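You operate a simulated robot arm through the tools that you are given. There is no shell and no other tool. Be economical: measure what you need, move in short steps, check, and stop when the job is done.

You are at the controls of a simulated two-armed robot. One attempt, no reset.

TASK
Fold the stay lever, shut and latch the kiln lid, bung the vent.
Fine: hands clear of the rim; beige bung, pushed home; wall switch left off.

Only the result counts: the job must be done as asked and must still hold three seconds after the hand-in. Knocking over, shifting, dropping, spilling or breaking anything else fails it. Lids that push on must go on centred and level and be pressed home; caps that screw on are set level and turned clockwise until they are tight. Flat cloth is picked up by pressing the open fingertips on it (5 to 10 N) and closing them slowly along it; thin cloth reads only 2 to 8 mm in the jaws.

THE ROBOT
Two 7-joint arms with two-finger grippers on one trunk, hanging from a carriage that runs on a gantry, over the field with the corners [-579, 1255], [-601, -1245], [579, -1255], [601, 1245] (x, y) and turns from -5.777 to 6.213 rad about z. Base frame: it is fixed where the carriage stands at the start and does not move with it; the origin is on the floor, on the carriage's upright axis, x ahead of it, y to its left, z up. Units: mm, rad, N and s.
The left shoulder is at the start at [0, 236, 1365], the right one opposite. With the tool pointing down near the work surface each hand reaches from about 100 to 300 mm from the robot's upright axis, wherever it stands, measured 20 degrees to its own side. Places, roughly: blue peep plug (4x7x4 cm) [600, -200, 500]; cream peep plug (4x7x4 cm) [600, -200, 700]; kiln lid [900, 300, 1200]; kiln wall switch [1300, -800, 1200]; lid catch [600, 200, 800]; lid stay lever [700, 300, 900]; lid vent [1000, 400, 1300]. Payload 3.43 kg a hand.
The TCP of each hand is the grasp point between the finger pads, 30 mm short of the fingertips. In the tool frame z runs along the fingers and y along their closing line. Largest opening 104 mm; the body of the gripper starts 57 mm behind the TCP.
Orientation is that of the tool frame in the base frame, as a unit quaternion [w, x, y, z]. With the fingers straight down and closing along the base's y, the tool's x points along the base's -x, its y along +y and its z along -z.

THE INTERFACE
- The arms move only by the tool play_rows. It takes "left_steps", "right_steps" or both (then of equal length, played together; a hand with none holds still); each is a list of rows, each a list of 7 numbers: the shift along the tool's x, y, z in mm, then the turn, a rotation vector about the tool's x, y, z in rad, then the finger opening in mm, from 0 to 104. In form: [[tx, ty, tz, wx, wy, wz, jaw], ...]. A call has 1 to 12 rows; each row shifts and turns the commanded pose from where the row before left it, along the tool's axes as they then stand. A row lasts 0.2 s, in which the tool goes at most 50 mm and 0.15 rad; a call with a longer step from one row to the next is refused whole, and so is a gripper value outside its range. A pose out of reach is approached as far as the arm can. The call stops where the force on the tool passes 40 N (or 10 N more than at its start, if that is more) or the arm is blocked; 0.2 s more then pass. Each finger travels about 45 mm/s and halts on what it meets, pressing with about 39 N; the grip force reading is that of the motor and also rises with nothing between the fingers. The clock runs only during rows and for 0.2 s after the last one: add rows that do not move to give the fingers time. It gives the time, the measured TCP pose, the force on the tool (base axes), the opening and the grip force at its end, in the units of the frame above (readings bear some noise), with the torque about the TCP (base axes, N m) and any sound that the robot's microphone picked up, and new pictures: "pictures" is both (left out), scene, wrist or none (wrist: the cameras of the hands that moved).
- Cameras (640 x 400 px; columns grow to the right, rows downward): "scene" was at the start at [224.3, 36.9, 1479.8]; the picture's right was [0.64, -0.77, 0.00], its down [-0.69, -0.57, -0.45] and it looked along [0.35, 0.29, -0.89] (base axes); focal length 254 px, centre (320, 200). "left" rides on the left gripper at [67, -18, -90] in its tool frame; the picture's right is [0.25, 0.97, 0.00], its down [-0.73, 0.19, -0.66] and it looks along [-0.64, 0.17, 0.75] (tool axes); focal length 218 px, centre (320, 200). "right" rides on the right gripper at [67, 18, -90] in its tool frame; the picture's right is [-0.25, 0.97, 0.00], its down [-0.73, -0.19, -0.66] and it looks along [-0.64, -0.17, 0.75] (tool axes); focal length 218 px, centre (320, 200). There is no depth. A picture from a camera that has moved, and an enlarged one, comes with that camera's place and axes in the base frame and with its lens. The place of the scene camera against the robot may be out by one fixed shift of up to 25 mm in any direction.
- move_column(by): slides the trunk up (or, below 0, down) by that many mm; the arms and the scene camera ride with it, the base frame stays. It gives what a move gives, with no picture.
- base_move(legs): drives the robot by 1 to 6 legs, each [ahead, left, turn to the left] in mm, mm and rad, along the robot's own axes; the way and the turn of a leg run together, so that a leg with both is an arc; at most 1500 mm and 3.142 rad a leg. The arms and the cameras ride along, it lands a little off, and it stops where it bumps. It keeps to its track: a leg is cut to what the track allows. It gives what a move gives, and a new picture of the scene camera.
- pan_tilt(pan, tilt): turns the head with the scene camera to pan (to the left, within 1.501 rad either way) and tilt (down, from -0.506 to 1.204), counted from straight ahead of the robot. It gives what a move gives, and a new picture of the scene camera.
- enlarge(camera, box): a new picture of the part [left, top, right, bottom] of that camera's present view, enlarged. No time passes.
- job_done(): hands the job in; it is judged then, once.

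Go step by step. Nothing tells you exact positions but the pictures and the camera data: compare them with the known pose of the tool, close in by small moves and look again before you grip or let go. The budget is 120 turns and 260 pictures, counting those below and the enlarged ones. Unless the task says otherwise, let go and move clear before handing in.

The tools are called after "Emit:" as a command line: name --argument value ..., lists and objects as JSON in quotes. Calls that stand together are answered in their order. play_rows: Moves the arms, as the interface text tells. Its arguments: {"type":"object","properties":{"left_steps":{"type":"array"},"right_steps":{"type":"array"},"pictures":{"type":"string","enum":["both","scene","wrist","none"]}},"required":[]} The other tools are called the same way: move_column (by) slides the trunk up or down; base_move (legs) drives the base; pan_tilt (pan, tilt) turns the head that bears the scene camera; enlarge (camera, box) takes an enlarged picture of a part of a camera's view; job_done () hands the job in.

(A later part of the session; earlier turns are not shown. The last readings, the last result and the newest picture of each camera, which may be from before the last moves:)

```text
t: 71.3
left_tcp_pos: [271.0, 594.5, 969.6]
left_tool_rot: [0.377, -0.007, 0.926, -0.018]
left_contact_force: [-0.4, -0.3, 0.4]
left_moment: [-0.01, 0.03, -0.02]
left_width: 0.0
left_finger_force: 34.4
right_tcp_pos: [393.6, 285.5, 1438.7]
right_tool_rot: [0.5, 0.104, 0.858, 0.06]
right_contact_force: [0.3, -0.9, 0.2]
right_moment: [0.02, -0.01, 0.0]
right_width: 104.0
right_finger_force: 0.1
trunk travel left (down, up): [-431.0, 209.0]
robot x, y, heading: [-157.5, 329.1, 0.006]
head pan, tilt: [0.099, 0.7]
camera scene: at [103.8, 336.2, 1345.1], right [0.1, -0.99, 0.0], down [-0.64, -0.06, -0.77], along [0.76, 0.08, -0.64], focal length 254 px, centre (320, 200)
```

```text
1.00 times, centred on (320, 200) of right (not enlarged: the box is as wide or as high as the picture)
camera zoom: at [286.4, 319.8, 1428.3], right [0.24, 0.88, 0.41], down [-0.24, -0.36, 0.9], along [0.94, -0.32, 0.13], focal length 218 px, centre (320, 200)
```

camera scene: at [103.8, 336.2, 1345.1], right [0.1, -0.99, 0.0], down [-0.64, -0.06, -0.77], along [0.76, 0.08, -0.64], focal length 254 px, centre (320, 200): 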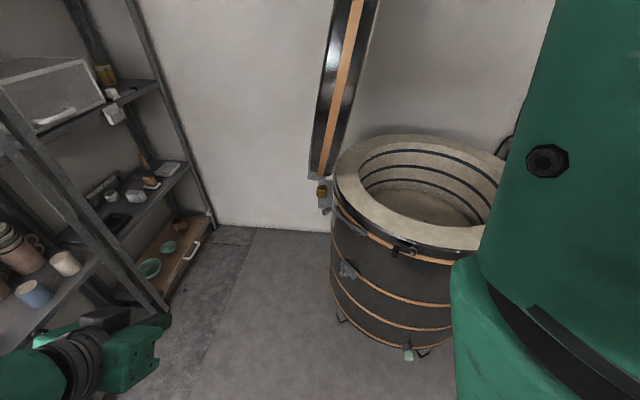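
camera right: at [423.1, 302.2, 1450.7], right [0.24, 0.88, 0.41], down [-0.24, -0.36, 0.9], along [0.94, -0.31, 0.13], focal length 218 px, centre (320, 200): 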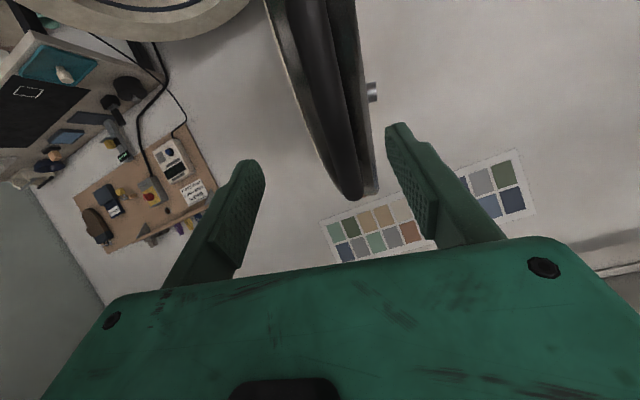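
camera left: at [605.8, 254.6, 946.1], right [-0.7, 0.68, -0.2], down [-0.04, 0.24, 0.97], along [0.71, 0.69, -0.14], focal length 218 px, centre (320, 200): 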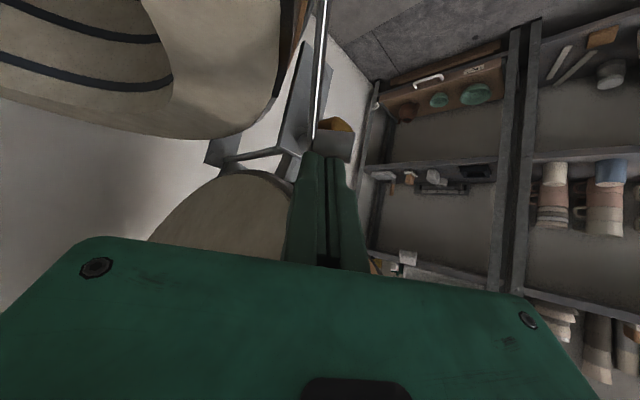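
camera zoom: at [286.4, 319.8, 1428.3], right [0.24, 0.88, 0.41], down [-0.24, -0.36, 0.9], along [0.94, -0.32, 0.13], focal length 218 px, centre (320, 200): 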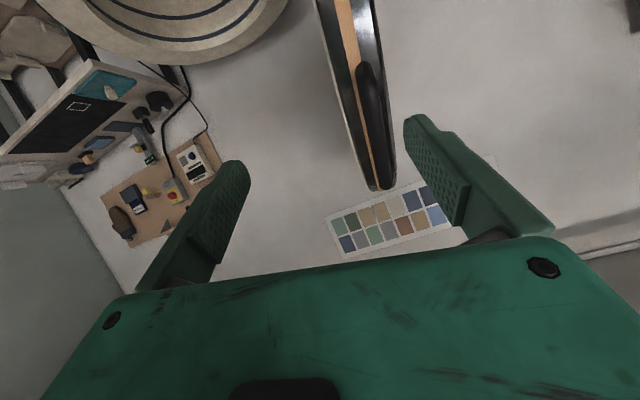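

The handle now runs from about [544, 336, 1349] to [620, 312, 1483]. I correct the hand's roll, drive up 120 mm, and align.

Emit:
play_rows --right_steps '[[0, 0, 0, -0.091, 0, -0.089, 104], [0, 0, 0, 0, 0, 0, 104]]' --pictures "none"

Emit:
base_move --legs '[[120, 0, 0]]'

Emit:
play_rows --right_steps '[[0, 16, 0, 0, 0, 0, 104], [0, 16, 0, 0, 0, 0, 104], [0, 0, 0, 0, 0, 0, 104]]' --pictures "wrist"

```text
t: 71.9
left_tcp_pos: [269.5, 593.3, 970.7]
left_tool_rot: [0.377, -0.008, 0.926, -0.018]
left_contact_force: [-0.8, -1.3, -0.1]
left_moment: [0.01, -0.02, -0.03]
left_width: 0.0
left_finger_force: 35.0
right_tcp_pos: [393.3, 285.5, 1437.6]
right_tool_rot: [0.505, 0.043, 0.859, 0.075]
right_contact_force: [-0.3, 0.8, 0.4]
right_moment: [-0.04, 0.03, -0.02]
right_width: 104.2
right_finger_force: 0.1
trunk travel left (down, up): [-431.0, 209.0]
robot x, y, heading: [-159.0, 331.3, -0.001]
head pan, tilt: [0.099, 0.7]
```

```text
t: 73.2
left_tcp_pos: [388.4, 595.6, 970.4]
left_tool_rot: [0.378, -0.008, 0.926, -0.018]
left_contact_force: [0.2, 0.0, 1.3]
left_moment: [-0.03, 0.01, -0.01]
left_width: 0.2
left_finger_force: 34.7
right_tcp_pos: [512.0, 287.8, 1438.7]
right_tool_rot: [0.505, 0.042, 0.859, 0.076]
right_contact_force: [-0.1, 0.0, 0.3]
right_moment: [-0.04, 0.02, 0.01]
right_width: 104.2
right_finger_force: 0.0
trunk travel left (down, up): [-431.0, 209.0]
robot x, y, heading: [-39.7, 330.0, 0.004]
head pan, tilt: [0.099, 0.7]
camera scene: at [222.6, 337.2, 1345.1], right [0.1, -0.99, 0.0], down [-0.64, -0.07, -0.77], along [0.76, 0.08, -0.64], focal length 254 px, centre (320, 200)
```

scene: 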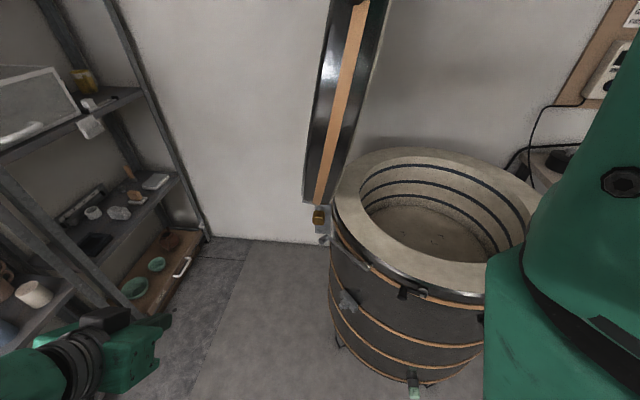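

```text
t: 74.0
left_tcp_pos: [389.7, 595.8, 971.0]
left_tool_rot: [0.377, -0.009, 0.926, -0.018]
left_contact_force: [0.4, 1.1, -0.5]
left_moment: [-0.01, 0.03, 0.0]
left_width: 0.2
left_finger_force: 34.7
right_tcp_pos: [518.0, 314.1, 1438.5]
right_tool_rot: [0.501, 0.046, 0.861, 0.071]
right_contact_force: [0.1, 0.4, 0.6]
right_moment: [-0.02, -0.02, 0.01]
right_width: 103.8
right_finger_force: 0.1
trunk travel left (down, up): [-431.0, 209.0]
robot x, y, heading: [-38.4, 332.1, -0.0]
head pan, tilt: [0.099, 0.7]
camera right: at [408.0, 335.7, 1426.1], right [0.13, 0.92, 0.38], down [-0.21, -0.35, 0.91], along [0.97, -0.2, 0.15], focal length 218 px, centre (320, 200)
```

right: 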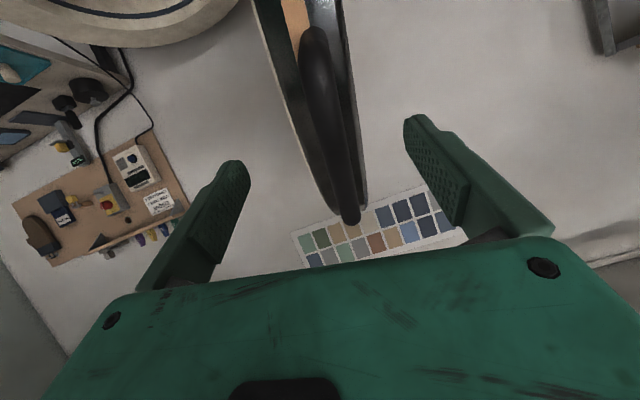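

Bar is about 11 mm to +y and ~66 mm ahead. Going in and closing.

Emit:
play_rows --right_steps '[[0, 10, 0, 0, 0, 0, 104], [0, 0, 33, 0, 0, 0, 104], [0, 0, 33, 0, 0, 0, 104], [0, 0, 0, 0, 0, 0, 60], [0, 0, 0, 0, 0, 0, 30], [0, 0, 0, 0, 0, 0, 10], [0, 0, 0, 0, 0, 0, 10], [0, 0, 0, 0, 0, 0, 10], [0, 0, 0, 0, 0, 0, 10], [0, 0, 0, 0, 0, 0, 10]]' --pictures "wrist"

```text
t: 76.2
left_tcp_pos: [388.3, 593.1, 969.4]
left_tool_rot: [0.376, -0.008, 0.926, -0.02]
left_contact_force: [-0.6, 0.3, -0.6]
left_moment: [-0.01, 0.0, 0.03]
left_width: 0.0
left_finger_force: 34.6
right_tcp_pos: [573.8, 330.2, 1412.2]
right_tool_rot: [0.505, 0.044, 0.859, 0.073]
right_contact_force: [9.7, -30.0, -13.0]
right_moment: [0.12, 0.11, -0.17]
right_width: 30.7
right_finger_force: 18.2
trunk travel left (down, up): [-431.0, 209.0]
robot x, y, heading: [-35.4, 328.6, 0.0]
head pan, tilt: [0.099, 0.7]
camera right: at [463.2, 351.7, 1398.9], right [0.13, 0.92, 0.38], down [-0.22, -0.35, 0.91], along [0.97, -0.2, 0.16], focal length 218 px, centre (320, 200)
```

right: 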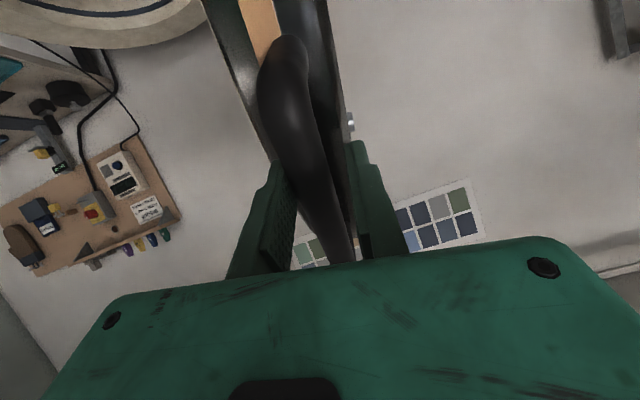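

One finger touches first; I shift -7 mm and finish closing.

Emit:
play_rows --right_steps '[[0, -4, 0, 0, 0, 0, 10], [0, -3, 0, 0, 0, 0, 10], [0, 0, 0, 0, 0, 0, 10], [0, 0, 0, 0, 0, 0, 10], [0, 0, 0, 0, 0, 0, 10]]' --pictures "none"

```text
t: 77.4
left_tcp_pos: [388.7, 595.5, 970.9]
left_tool_rot: [0.377, -0.009, 0.926, -0.018]
left_contact_force: [-0.3, 0.0, -1.2]
left_moment: [-0.02, 0.0, 0.0]
left_width: 0.1
left_finger_force: 34.8
right_tcp_pos: [570.9, 325.8, 1413.4]
right_tool_rot: [0.507, 0.042, 0.858, 0.076]
right_contact_force: [5.2, -18.9, -3.3]
right_moment: [-0.01, 0.12, -0.22]
right_width: 22.4
right_finger_force: 10.5
trunk travel left (down, up): [-431.0, 209.0]
robot x, y, heading: [-39.7, 329.5, 0.001]
head pan, tilt: [0.099, 0.7]
```

Gripped at 22 mm. Now I swing the lid by a constant twist about the hinge (guess y 390, z 885), three rows first.

Emit:
play_rows --right_steps '[[-0.3, -13.3, -0.2, -0.0121, 0, 0.0219, 10], [-0.3, -13.3, -0.2, -0.0121, 0, 0.0219, 10], [-0.3, -13.3, -0.2, -0.0121, 0, 0.0219, 10], [-0.3, -13.3, -0.2, -0.0121, 0, 0.0219, 10]]' --pictures "wrist"

```text
t: 78.4
left_tcp_pos: [388.4, 594.6, 970.1]
left_tool_rot: [0.377, -0.008, 0.926, -0.018]
left_contact_force: [0.0, 0.1, 0.6]
left_moment: [0.01, 0.01, 0.0]
left_width: 0.0
left_finger_force: 35.1
right_tcp_pos: [568.5, 273.7, 1403.2]
right_tool_rot: [0.503, 0.067, 0.853, 0.12]
right_contact_force: [-11.6, 1.8, 1.2]
right_moment: [0.11, 0.34, 0.15]
right_width: 21.7
right_finger_force: 45.1
trunk travel left (down, up): [-431.0, 209.0]
robot x, y, heading: [-38.0, 329.1, 0.007]
head pan, tilt: [0.099, 0.7]
camera right: at [458.4, 295.3, 1392.5], right [0.12, 0.87, 0.48], down [-0.22, -0.45, 0.87], along [0.97, -0.21, 0.14], focal length 218 px, centre (320, 200)
```

right: 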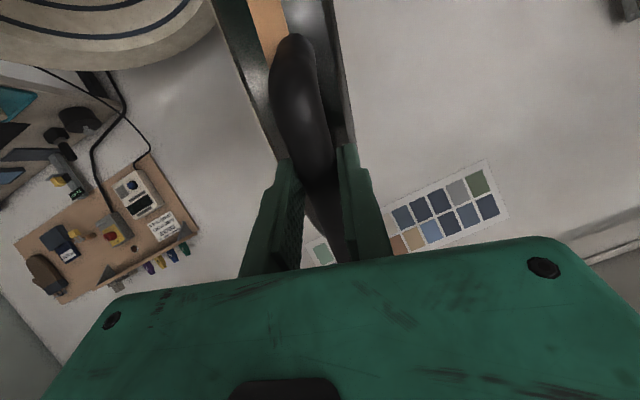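

Smooth, low force. Continue.

Emit:
play_rows --right_steps '[[-0.3, -13.3, -0.2, -0.0121, 0, 0.0219, 10], [-0.3, -13.3, -0.2, -0.0121, 0, 0.0219, 10], [-0.3, -13.3, -0.2, -0.0121, 0, 0.0219, 10], [-0.3, -13.3, -0.2, -0.0121, 0, 0.0219, 10], [-0.3, -13.3, -0.2, -0.0121, 0, 0.0219, 10], [-0.3, -13.3, -0.2, -0.0121, 0, 0.0219, 10], [-0.3, -13.3, -0.2, -0.0121, 0, 0.0219, 10], [-0.3, -13.3, -0.2, -0.0121, 0, 0.0219, 10], [-0.3, -13.3, -0.2, -0.0121, 0, 0.0219, 10], [-0.3, -13.3, -0.2, -0.0121, 0, 0.0219, 10]]' --pictures "wrist"

```text
t: 80.6
left_tcp_pos: [387.6, 594.4, 970.5]
left_tool_rot: [0.377, -0.009, 0.926, -0.019]
left_contact_force: [0.6, 0.6, -0.1]
left_moment: [0.01, 0.01, 0.02]
left_width: 0.0
left_finger_force: 35.0
right_tcp_pos: [568.7, 148.9, 1358.4]
right_tool_rot: [0.493, 0.13, 0.831, 0.224]
right_contact_force: [-30.1, -9.2, 17.5]
right_moment: [-0.36, 0.23, 0.43]
right_width: 21.9
right_finger_force: 45.0
trunk travel left (down, up): [-431.0, 209.0]
robot x, y, heading: [-36.7, 333.6, 0.0]
head pan, tilt: [0.099, 0.7]
camera right: at [457.8, 172.7, 1352.7], right [0.12, 0.73, 0.68], down [-0.22, -0.64, 0.73], along [0.97, -0.24, 0.09], focal length 218 px, centre (320, 200)
```

right: 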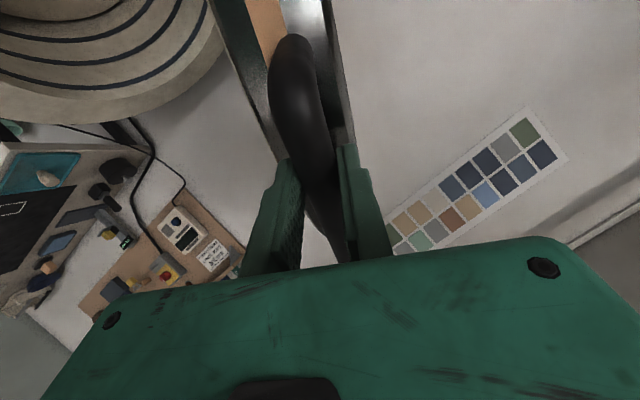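

Some pull along -x and outward; I ease the path slightly that way and continue.

Emit:
play_rows --right_steps '[[-0.6, -13.6, -1.6, -0.0121, 0, 0.0219, 10], [-0.6, -13.6, -1.6, -0.0121, 0, 0.0219, 10], [-0.6, -13.6, -1.6, -0.0121, 0, 0.0219, 10], [-0.5, -13.6, -1.2, -0.0121, 0, 0.0219, 10], [-0.5, -13.6, -1.2, -0.0121, 0, 0.0219, 10], [-0.5, -13.6, -1.2, -0.0121, 0, 0.0219, 10], [-0.5, -13.6, -1.2, -0.0121, 0, 0.0219, 10], [-0.5, -13.6, -1.2, -0.0121, 0, 0.0219, 10]]' --pictures "wrist"

```text
t: 82.4
left_tcp_pos: [389.8, 594.5, 972.3]
left_tool_rot: [0.379, -0.009, 0.925, -0.018]
left_contact_force: [1.4, 0.4, 0.2]
left_moment: [0.02, -0.01, 0.02]
left_width: 0.0
left_finger_force: 34.2
right_tcp_pos: [559.0, 67.8, 1310.0]
right_tool_rot: [0.476, 0.176, 0.808, 0.299]
right_contact_force: [29.4, -5.1, 7.8]
right_moment: [-0.79, -0.48, 0.3]
right_width: 22.2
right_finger_force: 45.4
right hand out of reach, approached as far as the arm can: row 7, 8
trunk travel left (down, up): [-431.0, 209.0]
robot x, y, heading: [-40.3, 335.1, 0.006]
head pan, tilt: [0.099, 0.7]
camera right: at [448.5, 92.4, 1308.7], right [0.12, 0.59, 0.8], down [-0.22, -0.77, 0.6], along [0.97, -0.25, 0.04], focal length 218 px, centre (320, 200)
```

right: 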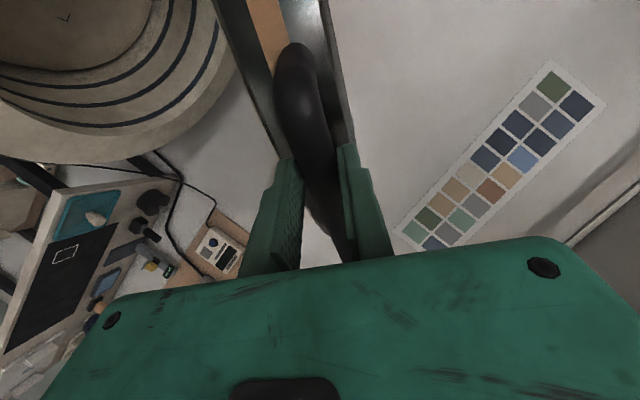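

The arm meets its limit here, but the lid exerts no load along its path, so it is balanced by friction. I let go, back off and look.

Emit:
play_rows --right_steps '[[0, 0, 0, 0, 0, 0, 40], [0, 0, 0, 0, 0, 0, 60], [0, 0, 0, 0, 0, 0, 70], [0, 0, -25, 0, 0, 0, 70], [0, 0, -25, 0, 0, 0, 70], [0, 0, -25, 0, 0, 0, 70]]' --pictures "both"

```text
t: 83.8
left_tcp_pos: [388.3, 595.3, 970.9]
left_tool_rot: [0.377, -0.008, 0.926, -0.018]
left_contact_force: [-0.1, -0.1, 0.1]
left_moment: [-0.03, 0.02, 0.01]
left_width: 0.0
left_finger_force: 35.3
right_tcp_pos: [490.0, 45.2, 1337.3]
right_tool_rot: [0.473, 0.179, 0.807, 0.305]
right_contact_force: [-0.3, -0.3, 0.0]
right_moment: [-0.01, 0.0, -0.02]
right_width: 70.0
right_finger_force: 0.1
trunk travel left (down, up): [-431.0, 209.0]
robot x, y, heading: [-36.5, 330.2, 0.009]
head pan, tilt: [0.099, 0.7]
camera scene: at [222.5, 337.1, 1345.0], right [0.1, -0.99, 0.0], down [-0.64, -0.07, -0.76], along [0.76, 0.08, -0.64], focal length 254 px, centre (320, 200)
camera right: at [380.2, 69.0, 1336.4], right [0.12, 0.58, 0.81], down [-0.22, -0.78, 0.59], along [0.97, -0.25, 0.03], focal length 218 px, centre (320, 200)
```

scene: 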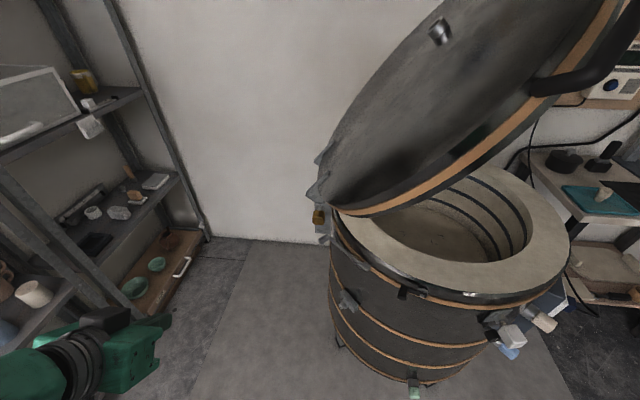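
right: 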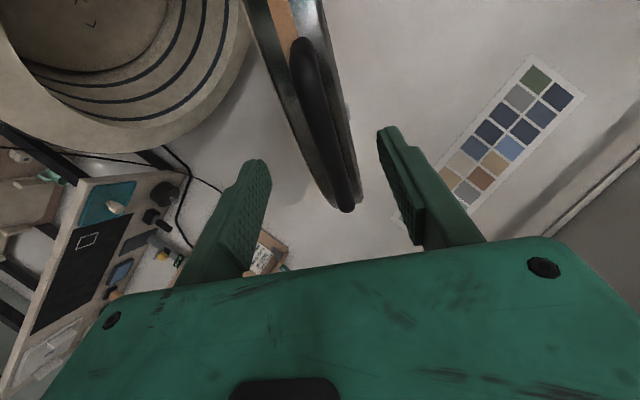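

The lid stays at about 38° by itself, so I can press it shut from above. I back off, turn the right hand to point straight down with closed fingers, and raise the trunk.

Emit:
base_move --legs '[[-200, 0, 0]]'

Emit:
move_column --by 200

Emit:
play_rows --right_steps '[[0, 0, 30, 0, 0, 0, 0], [0, 0, 30, 0, 0, 0, 0], [0, 0, 0, 0.0726, 0.1125, -0.0425, 0], [0, 0, 10, 0.0726, 0.1125, -0.0425, 0], [0, 0, 20, 0.0726, 0.1125, -0.0425, 0], [0, 0, 25, 0.0726, 0.1125, -0.0425, 0], [0, 0, 30, 0.0726, 0.1125, -0.0425, 0], [0, 0, 30, 0.0726, 0.1125, -0.0425, 0], [0, 0, 30, 0.0726, 0.1125, -0.0425, 0], [0, 0, 30, 0.0726, 0.1125, -0.0425, 0], [0, 0, 30, 0.0726, 0.1125, -0.0425, 0], [0, 0, 0, 0, 0, 0, 0]]' --pictures "none"

```text
t: 85.4
left_tcp_pos: [187.7, 594.6, 970.8]
left_tool_rot: [0.378, -0.008, 0.926, -0.018]
left_contact_force: [-0.5, 0.4, 0.1]
left_moment: [0.02, 0.01, -0.04]
left_width: 0.1
left_finger_force: 34.6
right_tcp_pos: [289.4, 44.9, 1336.5]
right_tool_rot: [0.472, 0.179, 0.807, 0.306]
right_contact_force: [0.2, 0.0, 0.4]
right_moment: [0.01, 0.01, -0.02]
right_width: 69.8
right_finger_force: 0.1
trunk travel left (down, up): [-431.0, 209.0]
robot x, y, heading: [-236.6, 331.1, 0.002]
head pan, tilt: [0.099, 0.7]
camera scene: at [21.0, 336.4, 1344.9], right [0.1, -0.99, 0.0], down [-0.64, -0.07, -0.76], along [0.76, 0.08, -0.64], focal length 254 px, centre (320, 200)
```

scene: 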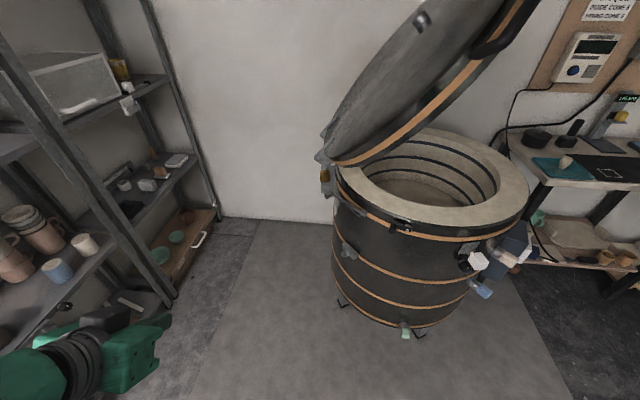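

```text
t: 87.5
left_tcp_pos: [187.4, 594.3, 1169.6]
left_tool_rot: [0.378, -0.008, 0.926, -0.018]
left_contact_force: [-0.2, -0.4, -1.2]
left_moment: [0.03, 0.03, 0.05]
left_width: 0.0
left_finger_force: 34.0
right_tcp_pos: [288.3, 45.5, 1537.4]
right_tool_rot: [0.473, 0.179, 0.806, 0.306]
right_contact_force: [-0.2, 0.0, 0.2]
right_moment: [0.0, 0.01, -0.01]
right_width: 70.0
right_finger_force: 0.1
trunk travel left (down, up): [-631.0, 9.0]
robot x, y, heading: [-238.2, 329.4, 0.003]
head pan, tilt: [0.099, 0.7]
```

```text
t: 90.1
left_tcp_pos: [187.0, 593.6, 1170.9]
left_tool_rot: [0.377, -0.009, 0.926, -0.017]
left_contact_force: [0.3, 0.1, -0.4]
left_moment: [0.0, 0.0, -0.01]
left_width: 0.2
left_finger_force: 34.1
right_tcp_pos: [419.6, 115.3, 1336.7]
right_tool_rot: [-0.001, -0.001, 1.0, -0.001]
right_contact_force: [0.1, -0.1, 0.0]
right_moment: [-0.02, 0.01, -0.01]
right_width: 0.0
right_finger_force: 34.1
right hand out of reach, approached as far as the arm can: row 11
trunk travel left (down, up): [-631.0, 9.0]
robot x, y, heading: [-241.6, 333.6, 0.001]
head pan, tilt: [0.099, 0.7]
```

Tool is down at [420, 115, 1337]. Drive so it stands above the lid at about [720, 200].

Emit:
base_move --legs '[[0, 85, 0], [300, 0, 0]]'

Emit:
enlarge --camera "right" --box '[0, 0, 640, 400]'

```text
t: 92.9
left_tcp_pos: [485.1, 679.3, 1170.8]
left_tool_rot: [0.378, -0.006, 0.926, -0.02]
left_contact_force: [-0.6, -0.9, -0.1]
left_moment: [0.03, 0.03, 0.0]
left_width: 0.0
left_finger_force: 34.5
right_tcp_pos: [715.2, 198.6, 1335.9]
right_tool_rot: [0.0, 0.003, 1.0, -0.001]
right_contact_force: [0.0, -0.3, -0.6]
right_moment: [-0.01, 0.0, 0.04]
right_width: 0.1
right_finger_force: 34.0
trunk travel left (down, up): [-631.0, 9.0]
robot x, y, heading: [59.2, 416.0, 0.002]
head pan, tilt: [0.099, 0.7]
camera scene: at [318.5, 421.4, 1545.0], right [0.1, -1.0, 0.0], down [-0.64, -0.06, -0.76], along [0.76, 0.08, -0.64], focal length 254 px, centre (320, 200)
```

scene: 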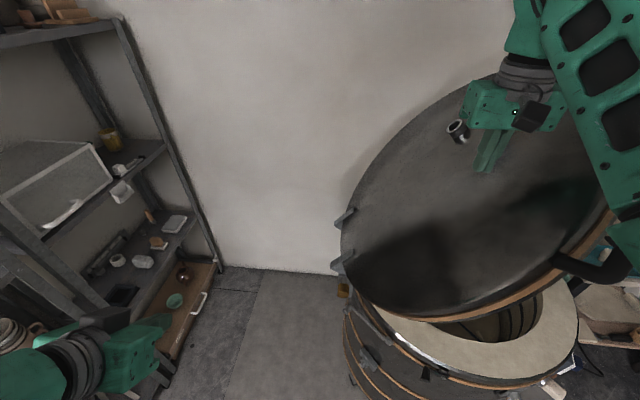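

```text
1.00 times, centred on (320, 200) of right (not enlarged: the box is as wide or as high as the picture)
camera zoom: at [649.9, 217.3, 1426.2], right [0.26, 0.97, 0.0], down [0.73, -0.19, 0.66], along [0.64, -0.17, -0.75], focal length 218 px, centre (320, 200)
```

zoom: 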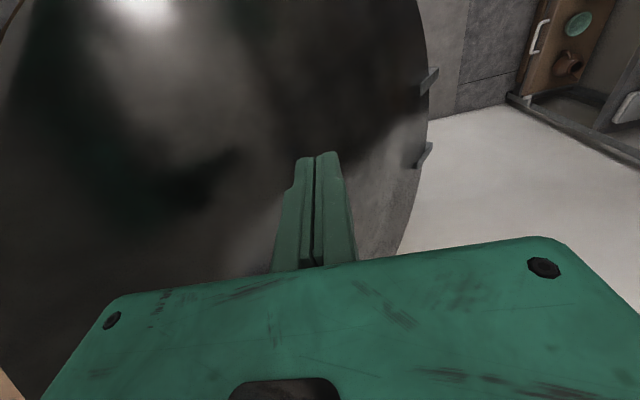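

The tip hangs over the lid's outer face clear of the vent. Lower the trunk in stages.

Emit:
move_column --by -90

Emit:
move_column --by -50

Emit:
move_column --by -50

```text
t: 94.1
left_tcp_pos: [486.6, 677.6, 1081.1]
left_tool_rot: [0.377, -0.006, 0.926, -0.018]
left_contact_force: [0.1, 0.4, -0.3]
left_moment: [0.0, 0.01, 0.01]
left_width: 0.0
left_finger_force: 34.9
right_tcp_pos: [716.1, 200.1, 1247.5]
right_tool_rot: [0.001, 0.003, 1.0, 0.0]
right_contact_force: [-0.3, 0.0, 0.0]
right_moment: [0.05, 0.01, -0.01]
right_width: 0.2
right_finger_force: 34.4
trunk travel left (down, up): [-541.0, 99.0]
robot x, y, heading: [58.2, 416.3, -0.001]
head pan, tilt: [0.099, 0.7]
```

```text
t: 95.0
left_tcp_pos: [485.0, 680.2, 1031.1]
left_tool_rot: [0.378, -0.006, 0.926, -0.019]
left_contact_force: [-0.2, 0.9, -0.7]
left_moment: [0.01, 0.02, 0.01]
left_width: 0.0
left_finger_force: 34.8
right_tcp_pos: [716.3, 197.1, 1196.9]
right_tool_rot: [0.0, 0.002, 1.0, 0.0]
right_contact_force: [0.2, 0.0, 0.3]
right_moment: [0.01, -0.02, 0.0]
right_width: 0.2
right_finger_force: 34.8
trunk travel left (down, up): [-491.0, 149.0]
robot x, y, heading: [59.3, 413.2, -0.001]
head pan, tilt: [0.099, 0.7]
```

```text
t: 96.0
left_tcp_pos: [485.8, 679.3, 981.1]
left_tool_rot: [0.376, -0.006, 0.926, -0.019]
left_contact_force: [0.1, -0.4, -0.4]
left_moment: [0.0, -0.01, -0.03]
left_width: 0.0
left_finger_force: 34.3
right_tcp_pos: [717.1, 199.3, 1145.2]
right_tool_rot: [-0.001, 0.002, 1.0, -0.001]
right_contact_force: [-1.2, 0.2, 0.5]
right_moment: [-0.04, 0.02, -0.01]
right_width: 0.1
right_finger_force: 34.8
trunk travel left (down, up): [-441.0, 199.0]
robot x, y, heading: [58.4, 417.4, -0.001]
head pan, tilt: [0.099, 0.7]
```

No contact yet; look.

Emit:
pan_tilt --pan -0.35 --tilt 0.6

Emit:
enlarge --camera "right" --box '[0, 0, 640, 400]'

```text
t: 96.8
left_tcp_pos: [486.3, 679.3, 981.4]
left_tool_rot: [0.377, -0.007, 0.926, -0.019]
left_contact_force: [-0.9, 0.0, 0.2]
left_moment: [0.0, 0.02, -0.01]
left_width: 0.0
left_finger_force: 34.4
right_tcp_pos: [715.1, 198.4, 1147.4]
right_tool_rot: [0.0, 0.001, 1.0, 0.001]
right_contact_force: [-0.3, 0.0, 0.2]
right_moment: [0.0, -0.03, 0.0]
right_width: 0.1
right_finger_force: 35.0
trunk travel left (down, up): [-441.0, 199.0]
robot x, y, heading: [57.9, 415.5, -0.004]
head pan, tilt: [-0.351, 0.6]
camera scene: at [317.0, 382.6, 1363.6], right [-0.34, -0.94, 0.0], down [-0.53, 0.19, -0.82], along [0.77, -0.28, -0.57], focal length 254 px, centre (320, 200)
```

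scene: 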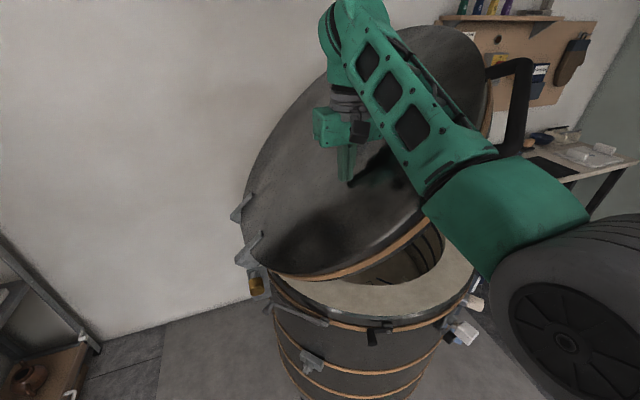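

```text
1.00 times, centred on (320, 200) of right (not enlarged: the box is as wide or as high as the picture)
camera zoom: at [650.0, 217.3, 1236.2], right [0.26, 0.97, 0.0], down [0.73, -0.19, 0.66], along [0.64, -0.17, -0.75], focal length 218 px, centre (320, 200)
```

zoom: 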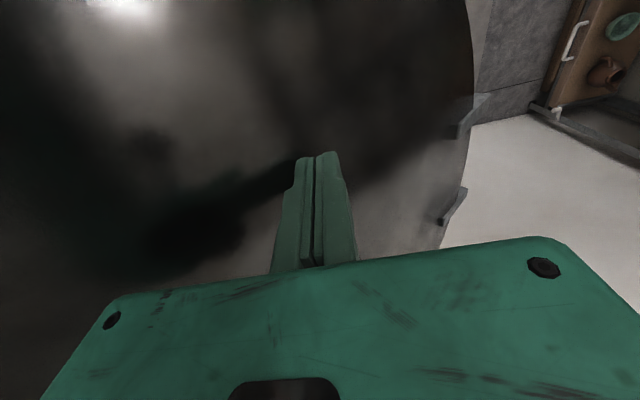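

Still above the lid. Continue lowering.

Emit:
move_column --by -40

Emit:
move_column --by -40

Emit:
move_column --by -40

Emit:
pan_tilt --pan -0.3 --tilt 0.6

```text
t: 97.7
left_tcp_pos: [486.1, 679.4, 940.4]
left_tool_rot: [0.377, -0.008, 0.926, -0.018]
left_contact_force: [-0.1, 0.2, 0.6]
left_moment: [0.01, 0.0, -0.01]
left_width: 0.0
left_finger_force: 34.2
right_tcp_pos: [716.6, 199.3, 1105.2]
right_tool_rot: [-0.001, 0.001, 1.0, 0.0]
right_contact_force: [0.3, -0.5, -0.8]
right_moment: [0.0, -0.01, -0.02]
right_width: 0.0
right_finger_force: 34.7
trunk travel left (down, up): [-401.0, 239.0]
robot x, y, heading: [58.7, 418.4, -0.002]
head pan, tilt: [-0.351, 0.6]
```

```text
t: 98.5
left_tcp_pos: [486.0, 679.4, 899.0]
left_tool_rot: [0.377, -0.006, 0.926, -0.019]
left_contact_force: [-0.2, -0.5, -0.8]
left_moment: [0.03, 0.01, -0.02]
left_width: 0.1
left_finger_force: 35.5
right_tcp_pos: [716.9, 198.7, 1066.2]
right_tool_rot: [-0.002, 0.001, 1.0, 0.001]
right_contact_force: [0.5, 0.4, -0.6]
right_moment: [0.01, 0.01, -0.01]
right_width: 0.0
right_finger_force: 34.8
trunk travel left (down, up): [-361.0, 279.0]
robot x, y, heading: [58.5, 413.6, 0.0]
head pan, tilt: [-0.351, 0.6]
```

```text
t: 99.3
left_tcp_pos: [485.7, 679.3, 861.2]
left_tool_rot: [0.377, -0.006, 0.926, -0.02]
left_contact_force: [0.0, -0.2, -0.3]
left_moment: [-0.01, -0.03, -0.01]
left_width: 0.2
left_finger_force: 34.3
right_tcp_pos: [717.1, 199.3, 1025.6]
right_tool_rot: [0.0, 0.002, 1.0, 0.0]
right_contact_force: [-0.5, 0.4, -0.7]
right_moment: [0.0, -0.01, 0.02]
right_width: 0.0
right_finger_force: 34.5
trunk travel left (down, up): [-321.0, 319.0]
robot x, y, heading: [57.7, 421.2, -0.0]
head pan, tilt: [-0.351, 0.6]
```

```text
t: 100.0
left_tcp_pos: [485.9, 679.2, 860.0]
left_tool_rot: [0.378, -0.006, 0.926, -0.02]
left_contact_force: [0.3, 0.1, -0.1]
left_moment: [0.02, 0.0, -0.05]
left_width: 0.0
left_finger_force: 34.9
right_tcp_pos: [716.3, 199.0, 1027.2]
right_tool_rot: [0.0, 0.002, 1.0, 0.0]
right_contact_force: [-0.6, 0.2, -0.9]
right_moment: [0.0, -0.02, 0.01]
right_width: 0.4
right_finger_force: 34.6
trunk travel left (down, up): [-321.0, 319.0]
robot x, y, heading: [60.2, 418.1, -0.001]
head pan, tilt: [-0.3, 0.6]
camera scene: at [318.4, 386.8, 1243.6], right [-0.3, -0.96, 0.0], down [-0.54, 0.17, -0.83], along [0.79, -0.24, -0.56], focal length 254 px, centre (320, 200)
```

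scene: 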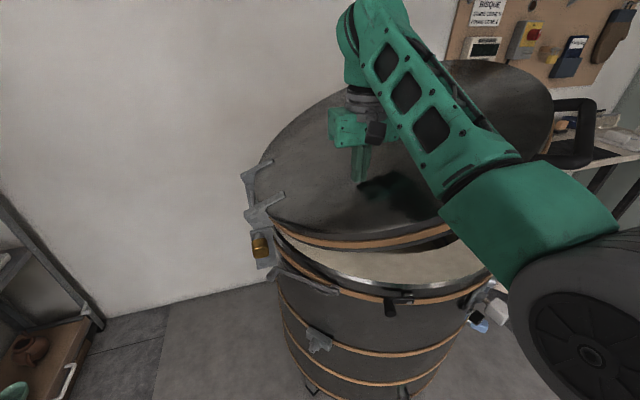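

The lid is coming down. I check what touches it.

Emit:
enlarge --camera "scene" --box '[300, 40, 620, 300]'

Emit:
enlarge --camera "right" --box '[0, 0, 640, 400]'

```text
1.54 times, centred on (460, 170) of scene
camera zoom: at [318.4, 386.8, 1243.6], right [-0.3, -0.96, 0.0], down [-0.54, 0.17, -0.83], along [0.79, -0.24, -0.56], focal length 392 px, centre (105, 246)
```

zoom: 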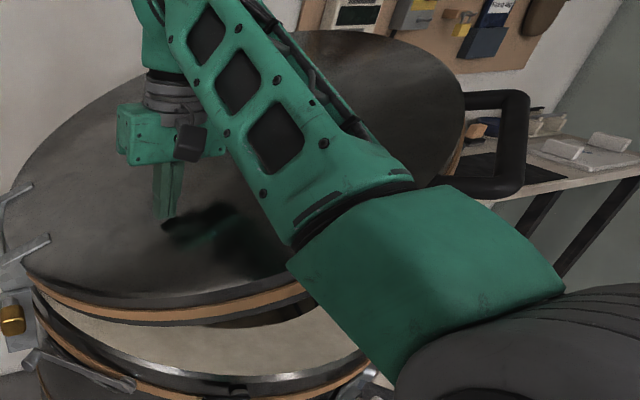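

```text
1.00 times, centred on (320, 200) of right (not enlarged: the box is as wide or as high as the picture)
camera zoom: at [650.0, 217.3, 1116.1], right [0.26, 0.97, 0.0], down [0.73, -0.19, 0.66], along [0.64, -0.17, -0.75], focal length 218 px, centre (320, 200)
```

zoom: 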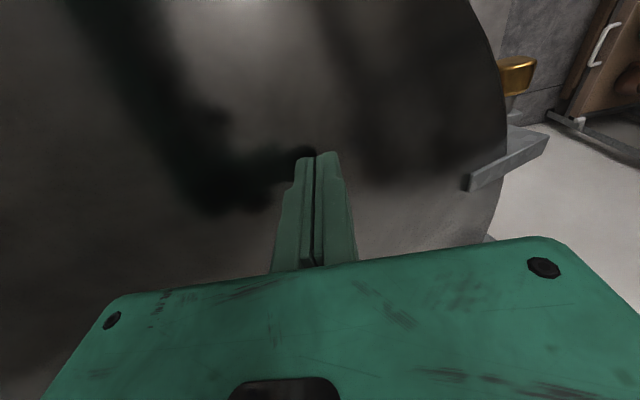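

The forearm, not the finger, seems to be pushing the lid. I raise the trunk and extend the hand downward so the fingertip leads.

Emit:
move_column --by 160

Emit:
play_rows --right_steps '[[0, 0, 30, 0, 0, 0, 0], [0, 0, 30, 0, 0, 0, 0], [0, 0, 30, 0, 0, 0, 0], [0, 0, 30, 0, 0, 0, 0], [0, 0, 20, 0, 0, 0, 0]]' --pictures "both"

```text
t: 101.8
left_tcp_pos: [486.8, 679.2, 1021.4]
left_tool_rot: [0.377, -0.007, 0.926, -0.019]
left_contact_force: [0.1, -0.1, 0.5]
left_moment: [-0.01, 0.02, -0.05]
left_width: 0.1
left_finger_force: 34.5
right_tcp_pos: [714.7, 199.9, 1186.4]
right_tool_rot: [0.0, 0.003, 1.0, 0.0]
right_contact_force: [-0.6, 0.1, 0.1]
right_moment: [0.01, 0.0, 0.01]
right_width: 0.2
right_finger_force: 35.6
trunk travel left (down, up): [-481.0, 159.0]
robot x, y, heading: [57.6, 415.5, 0.003]
head pan, tilt: [-0.3, 0.6]
```

```text
t: 103.0
left_tcp_pos: [485.4, 678.1, 1021.1]
left_tool_rot: [0.378, -0.006, 0.926, -0.019]
left_contact_force: [0.3, -0.1, -1.4]
left_moment: [-0.03, 0.02, -0.01]
left_width: 0.0
left_finger_force: 35.1
right_tcp_pos: [713.7, 198.1, 1048.7]
right_tool_rot: [0.0, 0.002, 1.0, 0.0]
right_contact_force: [-0.3, 0.4, -0.2]
right_moment: [0.0, -0.02, 0.0]
right_width: 0.1
right_finger_force: 34.3
trunk travel left (down, up): [-481.0, 159.0]
robot x, y, heading: [55.9, 415.8, 0.001]
head pan, tilt: [-0.3, 0.6]
camera scene: at [318.3, 386.8, 1403.6], right [-0.3, -0.96, 0.0], down [-0.54, 0.17, -0.83], along [0.79, -0.24, -0.57], focal length 254 px, centre (320, 200)
camera right: at [648.8, 216.9, 1138.4], right [0.26, 0.97, 0.0], down [0.73, -0.19, 0.66], along [0.64, -0.17, -0.75], focal length 218 px, centre (320, 200)
```

scene: 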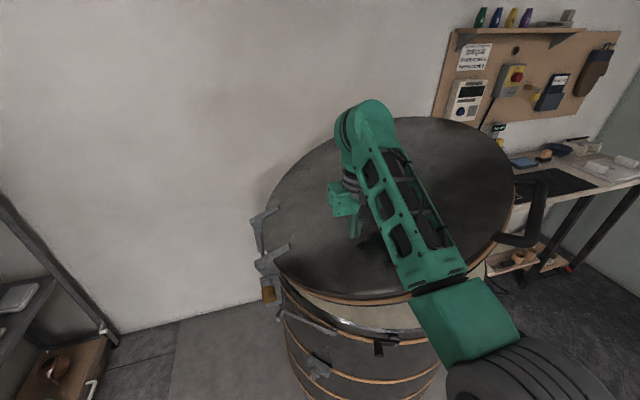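
right: 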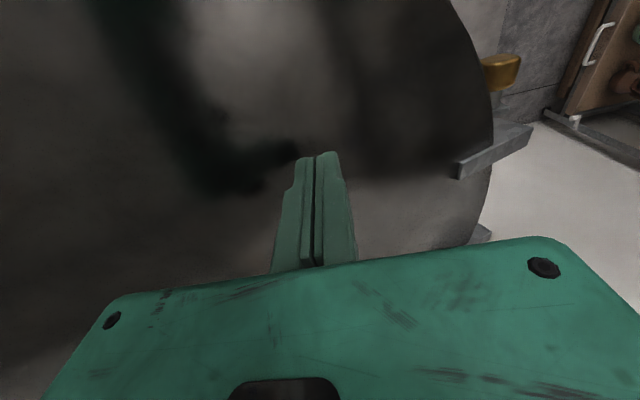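

Now lower the trunk again, fingertip leading.

Emit:
move_column --by -40

Emit:
move_column --by -30

Emit:
move_column --by -30

Emit:
pan_tilt --pan -0.3 --tilt 0.65

```text
t: 103.8
left_tcp_pos: [485.6, 677.9, 980.1]
left_tool_rot: [0.378, -0.006, 0.926, -0.019]
left_contact_force: [-0.6, 1.0, 1.0]
left_moment: [0.01, -0.04, -0.03]
left_width: 0.0
left_finger_force: 34.9
right_tcp_pos: [715.5, 198.7, 1007.4]
right_tool_rot: [-0.002, 0.001, 1.0, -0.001]
right_contact_force: [-0.1, 0.1, -0.4]
right_moment: [-0.03, 0.01, -0.03]
right_width: 0.2
right_finger_force: 34.3
trunk travel left (down, up): [-441.0, 199.0]
robot x, y, heading: [61.8, 413.9, 0.003]
head pan, tilt: [-0.3, 0.6]
```

```text
t: 104.6
left_tcp_pos: [485.3, 679.9, 951.4]
left_tool_rot: [0.377, -0.006, 0.926, -0.019]
left_contact_force: [-0.5, -0.2, 0.4]
left_moment: [0.03, -0.02, -0.02]
left_width: 0.0
left_finger_force: 34.6
right_tcp_pos: [715.6, 199.6, 977.9]
right_tool_rot: [-0.002, 0.001, 1.0, 0.0]
right_contact_force: [0.8, -0.4, 0.9]
right_moment: [-0.01, 0.01, -0.02]
right_width: 0.2
right_finger_force: 34.3
trunk travel left (down, up): [-411.0, 229.0]
robot x, y, heading: [60.6, 417.4, -0.001]
head pan, tilt: [-0.3, 0.6]
```

```text
t: 105.3
left_tcp_pos: [485.8, 680.0, 920.3]
left_tool_rot: [0.377, -0.006, 0.926, -0.019]
left_contact_force: [-1.1, -0.7, -0.6]
left_moment: [0.02, 0.01, -0.05]
left_width: 0.0
left_finger_force: 34.5
right_tcp_pos: [715.1, 200.0, 947.8]
right_tool_rot: [-0.001, 0.001, 1.0, 0.0]
right_contact_force: [0.2, -0.7, 0.2]
right_moment: [0.01, -0.04, -0.04]
right_width: 0.0
right_finger_force: 34.3
trunk travel left (down, up): [-381.0, 259.0]
robot x, y, heading: [57.6, 418.6, 0.001]
head pan, tilt: [-0.3, 0.6]
```

```text
t: 106.0
left_tcp_pos: [485.3, 680.0, 921.0]
left_tool_rot: [0.377, -0.007, 0.926, -0.019]
left_contact_force: [0.4, -0.1, 0.3]
left_moment: [0.0, 0.04, 0.01]
left_width: 0.0
left_finger_force: 34.8
right_tcp_pos: [715.7, 198.7, 949.5]
right_tool_rot: [0.0, 0.002, 1.0, 0.0]
right_contact_force: [0.4, -0.1, 0.5]
right_moment: [0.01, 0.03, 0.0]
right_width: 0.2
right_finger_force: 34.9
trunk travel left (down, up): [-381.0, 259.0]
robot x, y, heading: [57.7, 416.9, 0.004]
head pan, tilt: [-0.3, 0.649]
camera scene: at [316.9, 387.3, 1299.4], right [-0.3, -0.96, 0.0], down [-0.58, 0.18, -0.8], along [0.76, -0.24, -0.6], focal length 254 px, centre (320, 200)
```

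scene: 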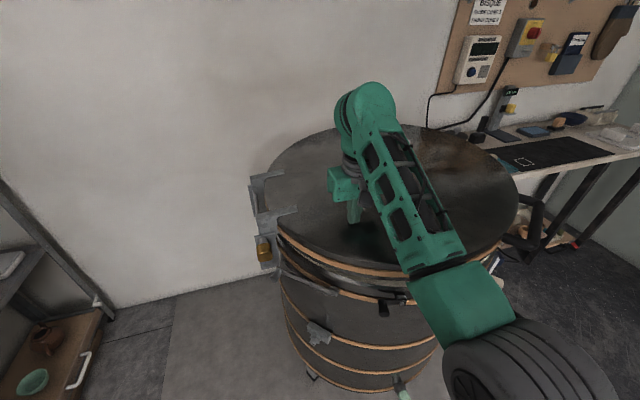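

The lid is nearly or fully down. Enlarge the rim.

Emit:
enlarge --camera "scene" --box '[240, 160, 440, 340]'

Emit:
enlarge --camera "right" --box '[0, 0, 640, 400]'

```text
2.22 times, centred on (340, 250) of scene
camera zoom: at [316.9, 387.3, 1299.4], right [-0.3, -0.96, 0.0], down [-0.58, 0.18, -0.8], along [0.76, -0.24, -0.6], focal length 566 px, centre (276, 89)
```

zoom: 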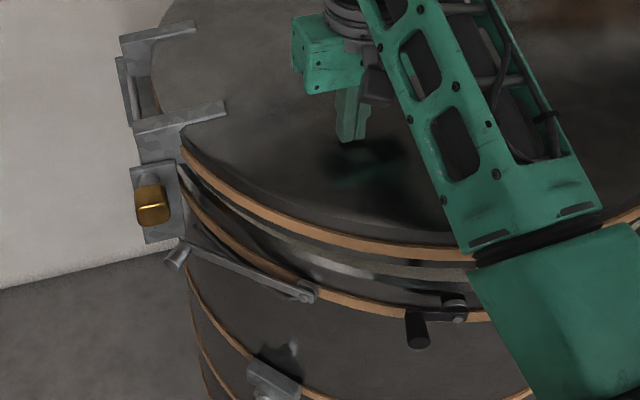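

```text
1.00 times, centred on (320, 200) of right (not enlarged: the box is as wide or as high as the picture)
camera zoom: at [648.9, 217.0, 1038.3], right [0.26, 0.97, 0.0], down [0.73, -0.19, 0.66], along [0.64, -0.17, -0.75], focal length 218 px, centre (320, 200)
```

zoom: 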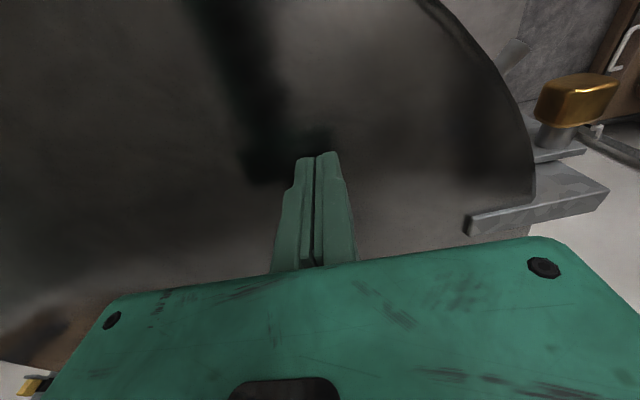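

I raise the arm to see whether the lid lies flat.

Emit:
move_column --by 120

Emit:
base_move --legs '[[-300, 0, 0]]'

Emit:
pan_tilt --pan -0.5 --tilt 0.6

```text
t: 107.5
left_tcp_pos: [485.3, 678.9, 1041.3]
left_tool_rot: [0.376, -0.006, 0.926, -0.019]
left_contact_force: [0.8, -0.1, 0.2]
left_moment: [0.0, 0.03, 0.02]
left_width: 0.1
left_finger_force: 34.6
right_tcp_pos: [715.1, 199.3, 1068.8]
right_tool_rot: [0.0, 0.001, 1.0, 0.0]
right_contact_force: [0.3, 0.3, 0.3]
right_moment: [0.02, -0.01, 0.01]
right_width: 0.0
right_finger_force: 35.0
trunk travel left (down, up): [-501.0, 139.0]
robot x, y, heading: [60.1, 413.9, 0.0]
head pan, tilt: [-0.3, 0.649]
```

```text
t: 109.5
left_tcp_pos: [194.2, 678.2, 1041.5]
left_tool_rot: [0.376, -0.005, 0.926, -0.02]
left_contact_force: [0.6, -0.3, -0.9]
left_moment: [0.01, 0.0, 0.03]
left_width: 0.0
left_finger_force: 34.5
right_tcp_pos: [424.6, 198.4, 1068.7]
right_tool_rot: [0.0, 0.002, 1.0, 0.0]
right_contact_force: [-0.2, 1.3, -0.9]
right_moment: [0.01, 0.01, -0.02]
right_width: 0.0
right_finger_force: 35.1
trunk travel left (down, up): [-501.0, 139.0]
robot x, y, heading: [-231.8, 421.3, 0.0]
head pan, tilt: [-0.3, 0.649]
camera scene: at [25.7, 387.1, 1419.3], right [-0.3, -0.95, 0.0], down [-0.58, 0.18, -0.8], along [0.76, -0.24, -0.6], focal length 254 px, centre (320, 200)
```

scene: 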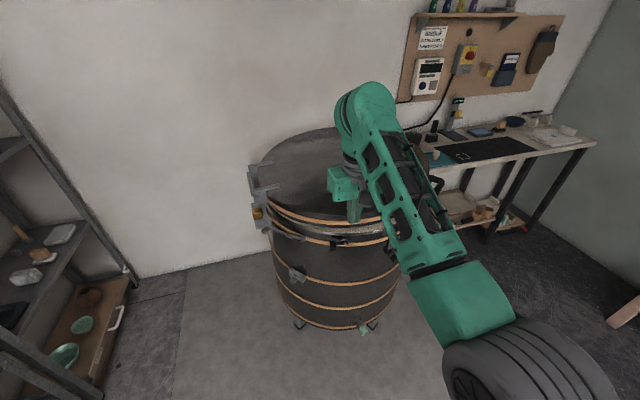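

```text
t: 110.2
left_tcp_pos: [195.4, 678.5, 1040.2]
left_tool_rot: [0.378, -0.006, 0.926, -0.019]
left_contact_force: [0.1, -0.2, 0.2]
left_moment: [-0.02, 0.02, -0.03]
left_width: 0.0
left_finger_force: 34.4
right_tcp_pos: [424.7, 198.1, 1071.1]
right_tool_rot: [0.0, 0.003, 1.0, 0.001]
right_contact_force: [-0.3, 0.2, -0.5]
right_moment: [-0.02, 0.0, 0.0]
right_width: 0.0
right_finger_force: 34.5
trunk travel left (down, up): [-501.0, 139.0]
robot x, y, heading: [-234.3, 417.7, -0.0]
head pan, tilt: [-0.499, 0.6]
camera scene: at [20.5, 370.5, 1423.6], right [-0.48, -0.88, 0.0], down [-0.5, 0.27, -0.82], along [0.72, -0.4, -0.57], focal length 254 px, centre (320, 200)
```

scene: 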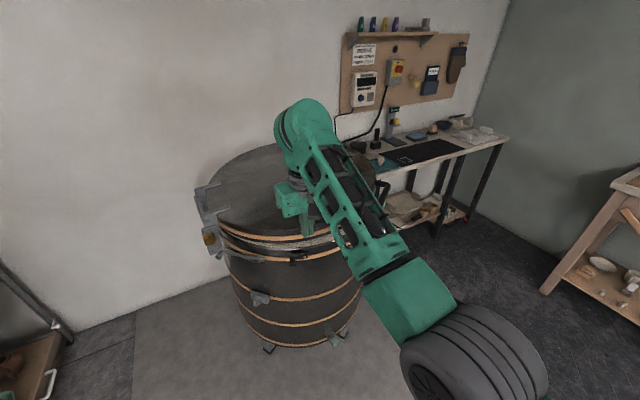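

I drive to the right to see the front of the kiln past the arm.

Emit:
base_move --legs '[[0, -400, 0]]'

Emit:
pan_tilt --pan 0.15 --tilt 0.65

Emit:
enlarge --camera "scene" --box '[200, 80, 440, 280]'

```text
t: 112.7
left_tcp_pos: [194.4, 279.7, 1041.4]
left_tool_rot: [0.377, -0.002, 0.926, -0.021]
left_contact_force: [0.9, -0.5, 0.8]
left_moment: [-0.04, 0.0, -0.01]
left_width: 0.1
left_finger_force: 35.0
right_tcp_pos: [419.8, -205.0, 1069.2]
right_tool_rot: [-0.001, 0.008, 1.0, 0.0]
right_contact_force: [0.5, 0.6, -0.7]
right_moment: [0.0, -0.02, -0.01]
right_width: 0.0
right_finger_force: 34.6
trunk travel left (down, up): [-501.0, 139.0]
robot x, y, heading: [-236.4, 18.3, -0.008]
head pan, tilt: [-0.499, 0.6]
camera scene: at [17.3, -28.3, 1423.6], right [-0.49, -0.87, 0.0], down [-0.49, 0.28, -0.83], along [0.72, -0.4, -0.56], focal length 254 px, centre (320, 200)
```

scene: 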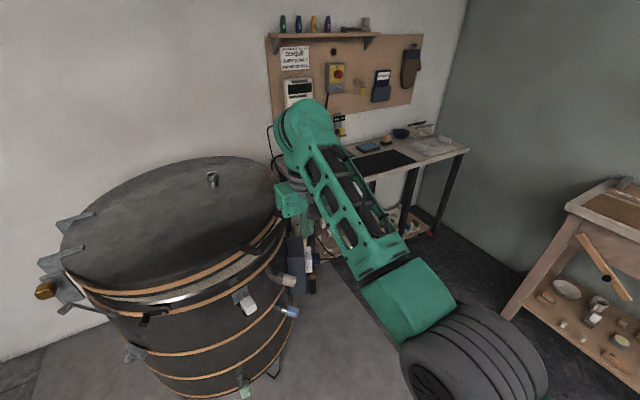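

```text
t: 113.7
left_tcp_pos: [193.6, 278.2, 1040.5]
left_tool_rot: [0.377, -0.001, 0.926, -0.022]
left_contact_force: [-0.6, 0.2, 0.0]
left_moment: [-0.02, 0.0, 0.02]
left_width: 0.1
left_finger_force: 34.7
right_tcp_pos: [419.0, -204.2, 1070.1]
right_tool_rot: [0.0, 0.007, 1.0, -0.001]
right_contact_force: [0.1, -0.2, 0.9]
right_moment: [-0.03, -0.04, -0.01]
right_width: 0.0
right_finger_force: 35.1
trunk travel left (down, up): [-501.0, 139.0]
robot x, y, heading: [-237.0, 17.1, -0.012]
head pan, tilt: [0.15, 0.649]
camera scene: at [26.2, 26.9, 1419.4], right [0.14, -0.99, 0.0], down [-0.6, -0.08, -0.8], along [0.79, 0.11, -0.6], focal length 254 px, centre (320, 200)
```

scene: 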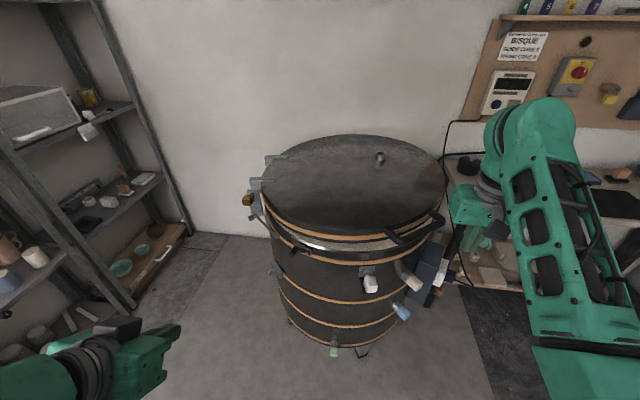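

```text
2.00 times, centred on (320, 180) of scene
camera zoom: at [26.2, 26.9, 1419.4], right [0.14, -0.99, 0.0], down [-0.6, -0.08, -0.8], along [0.79, 0.11, -0.6], focal length 509 px, centre (320, 240)
```

zoom: 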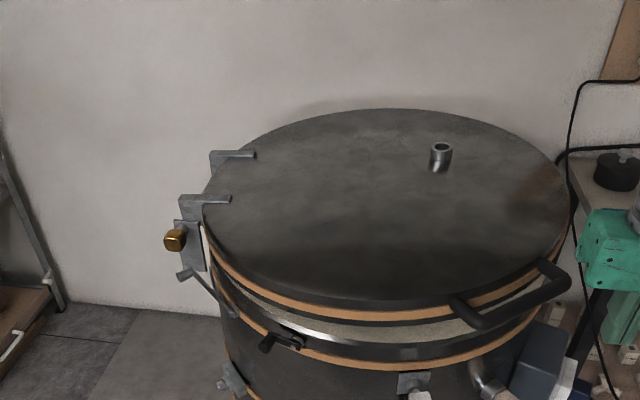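

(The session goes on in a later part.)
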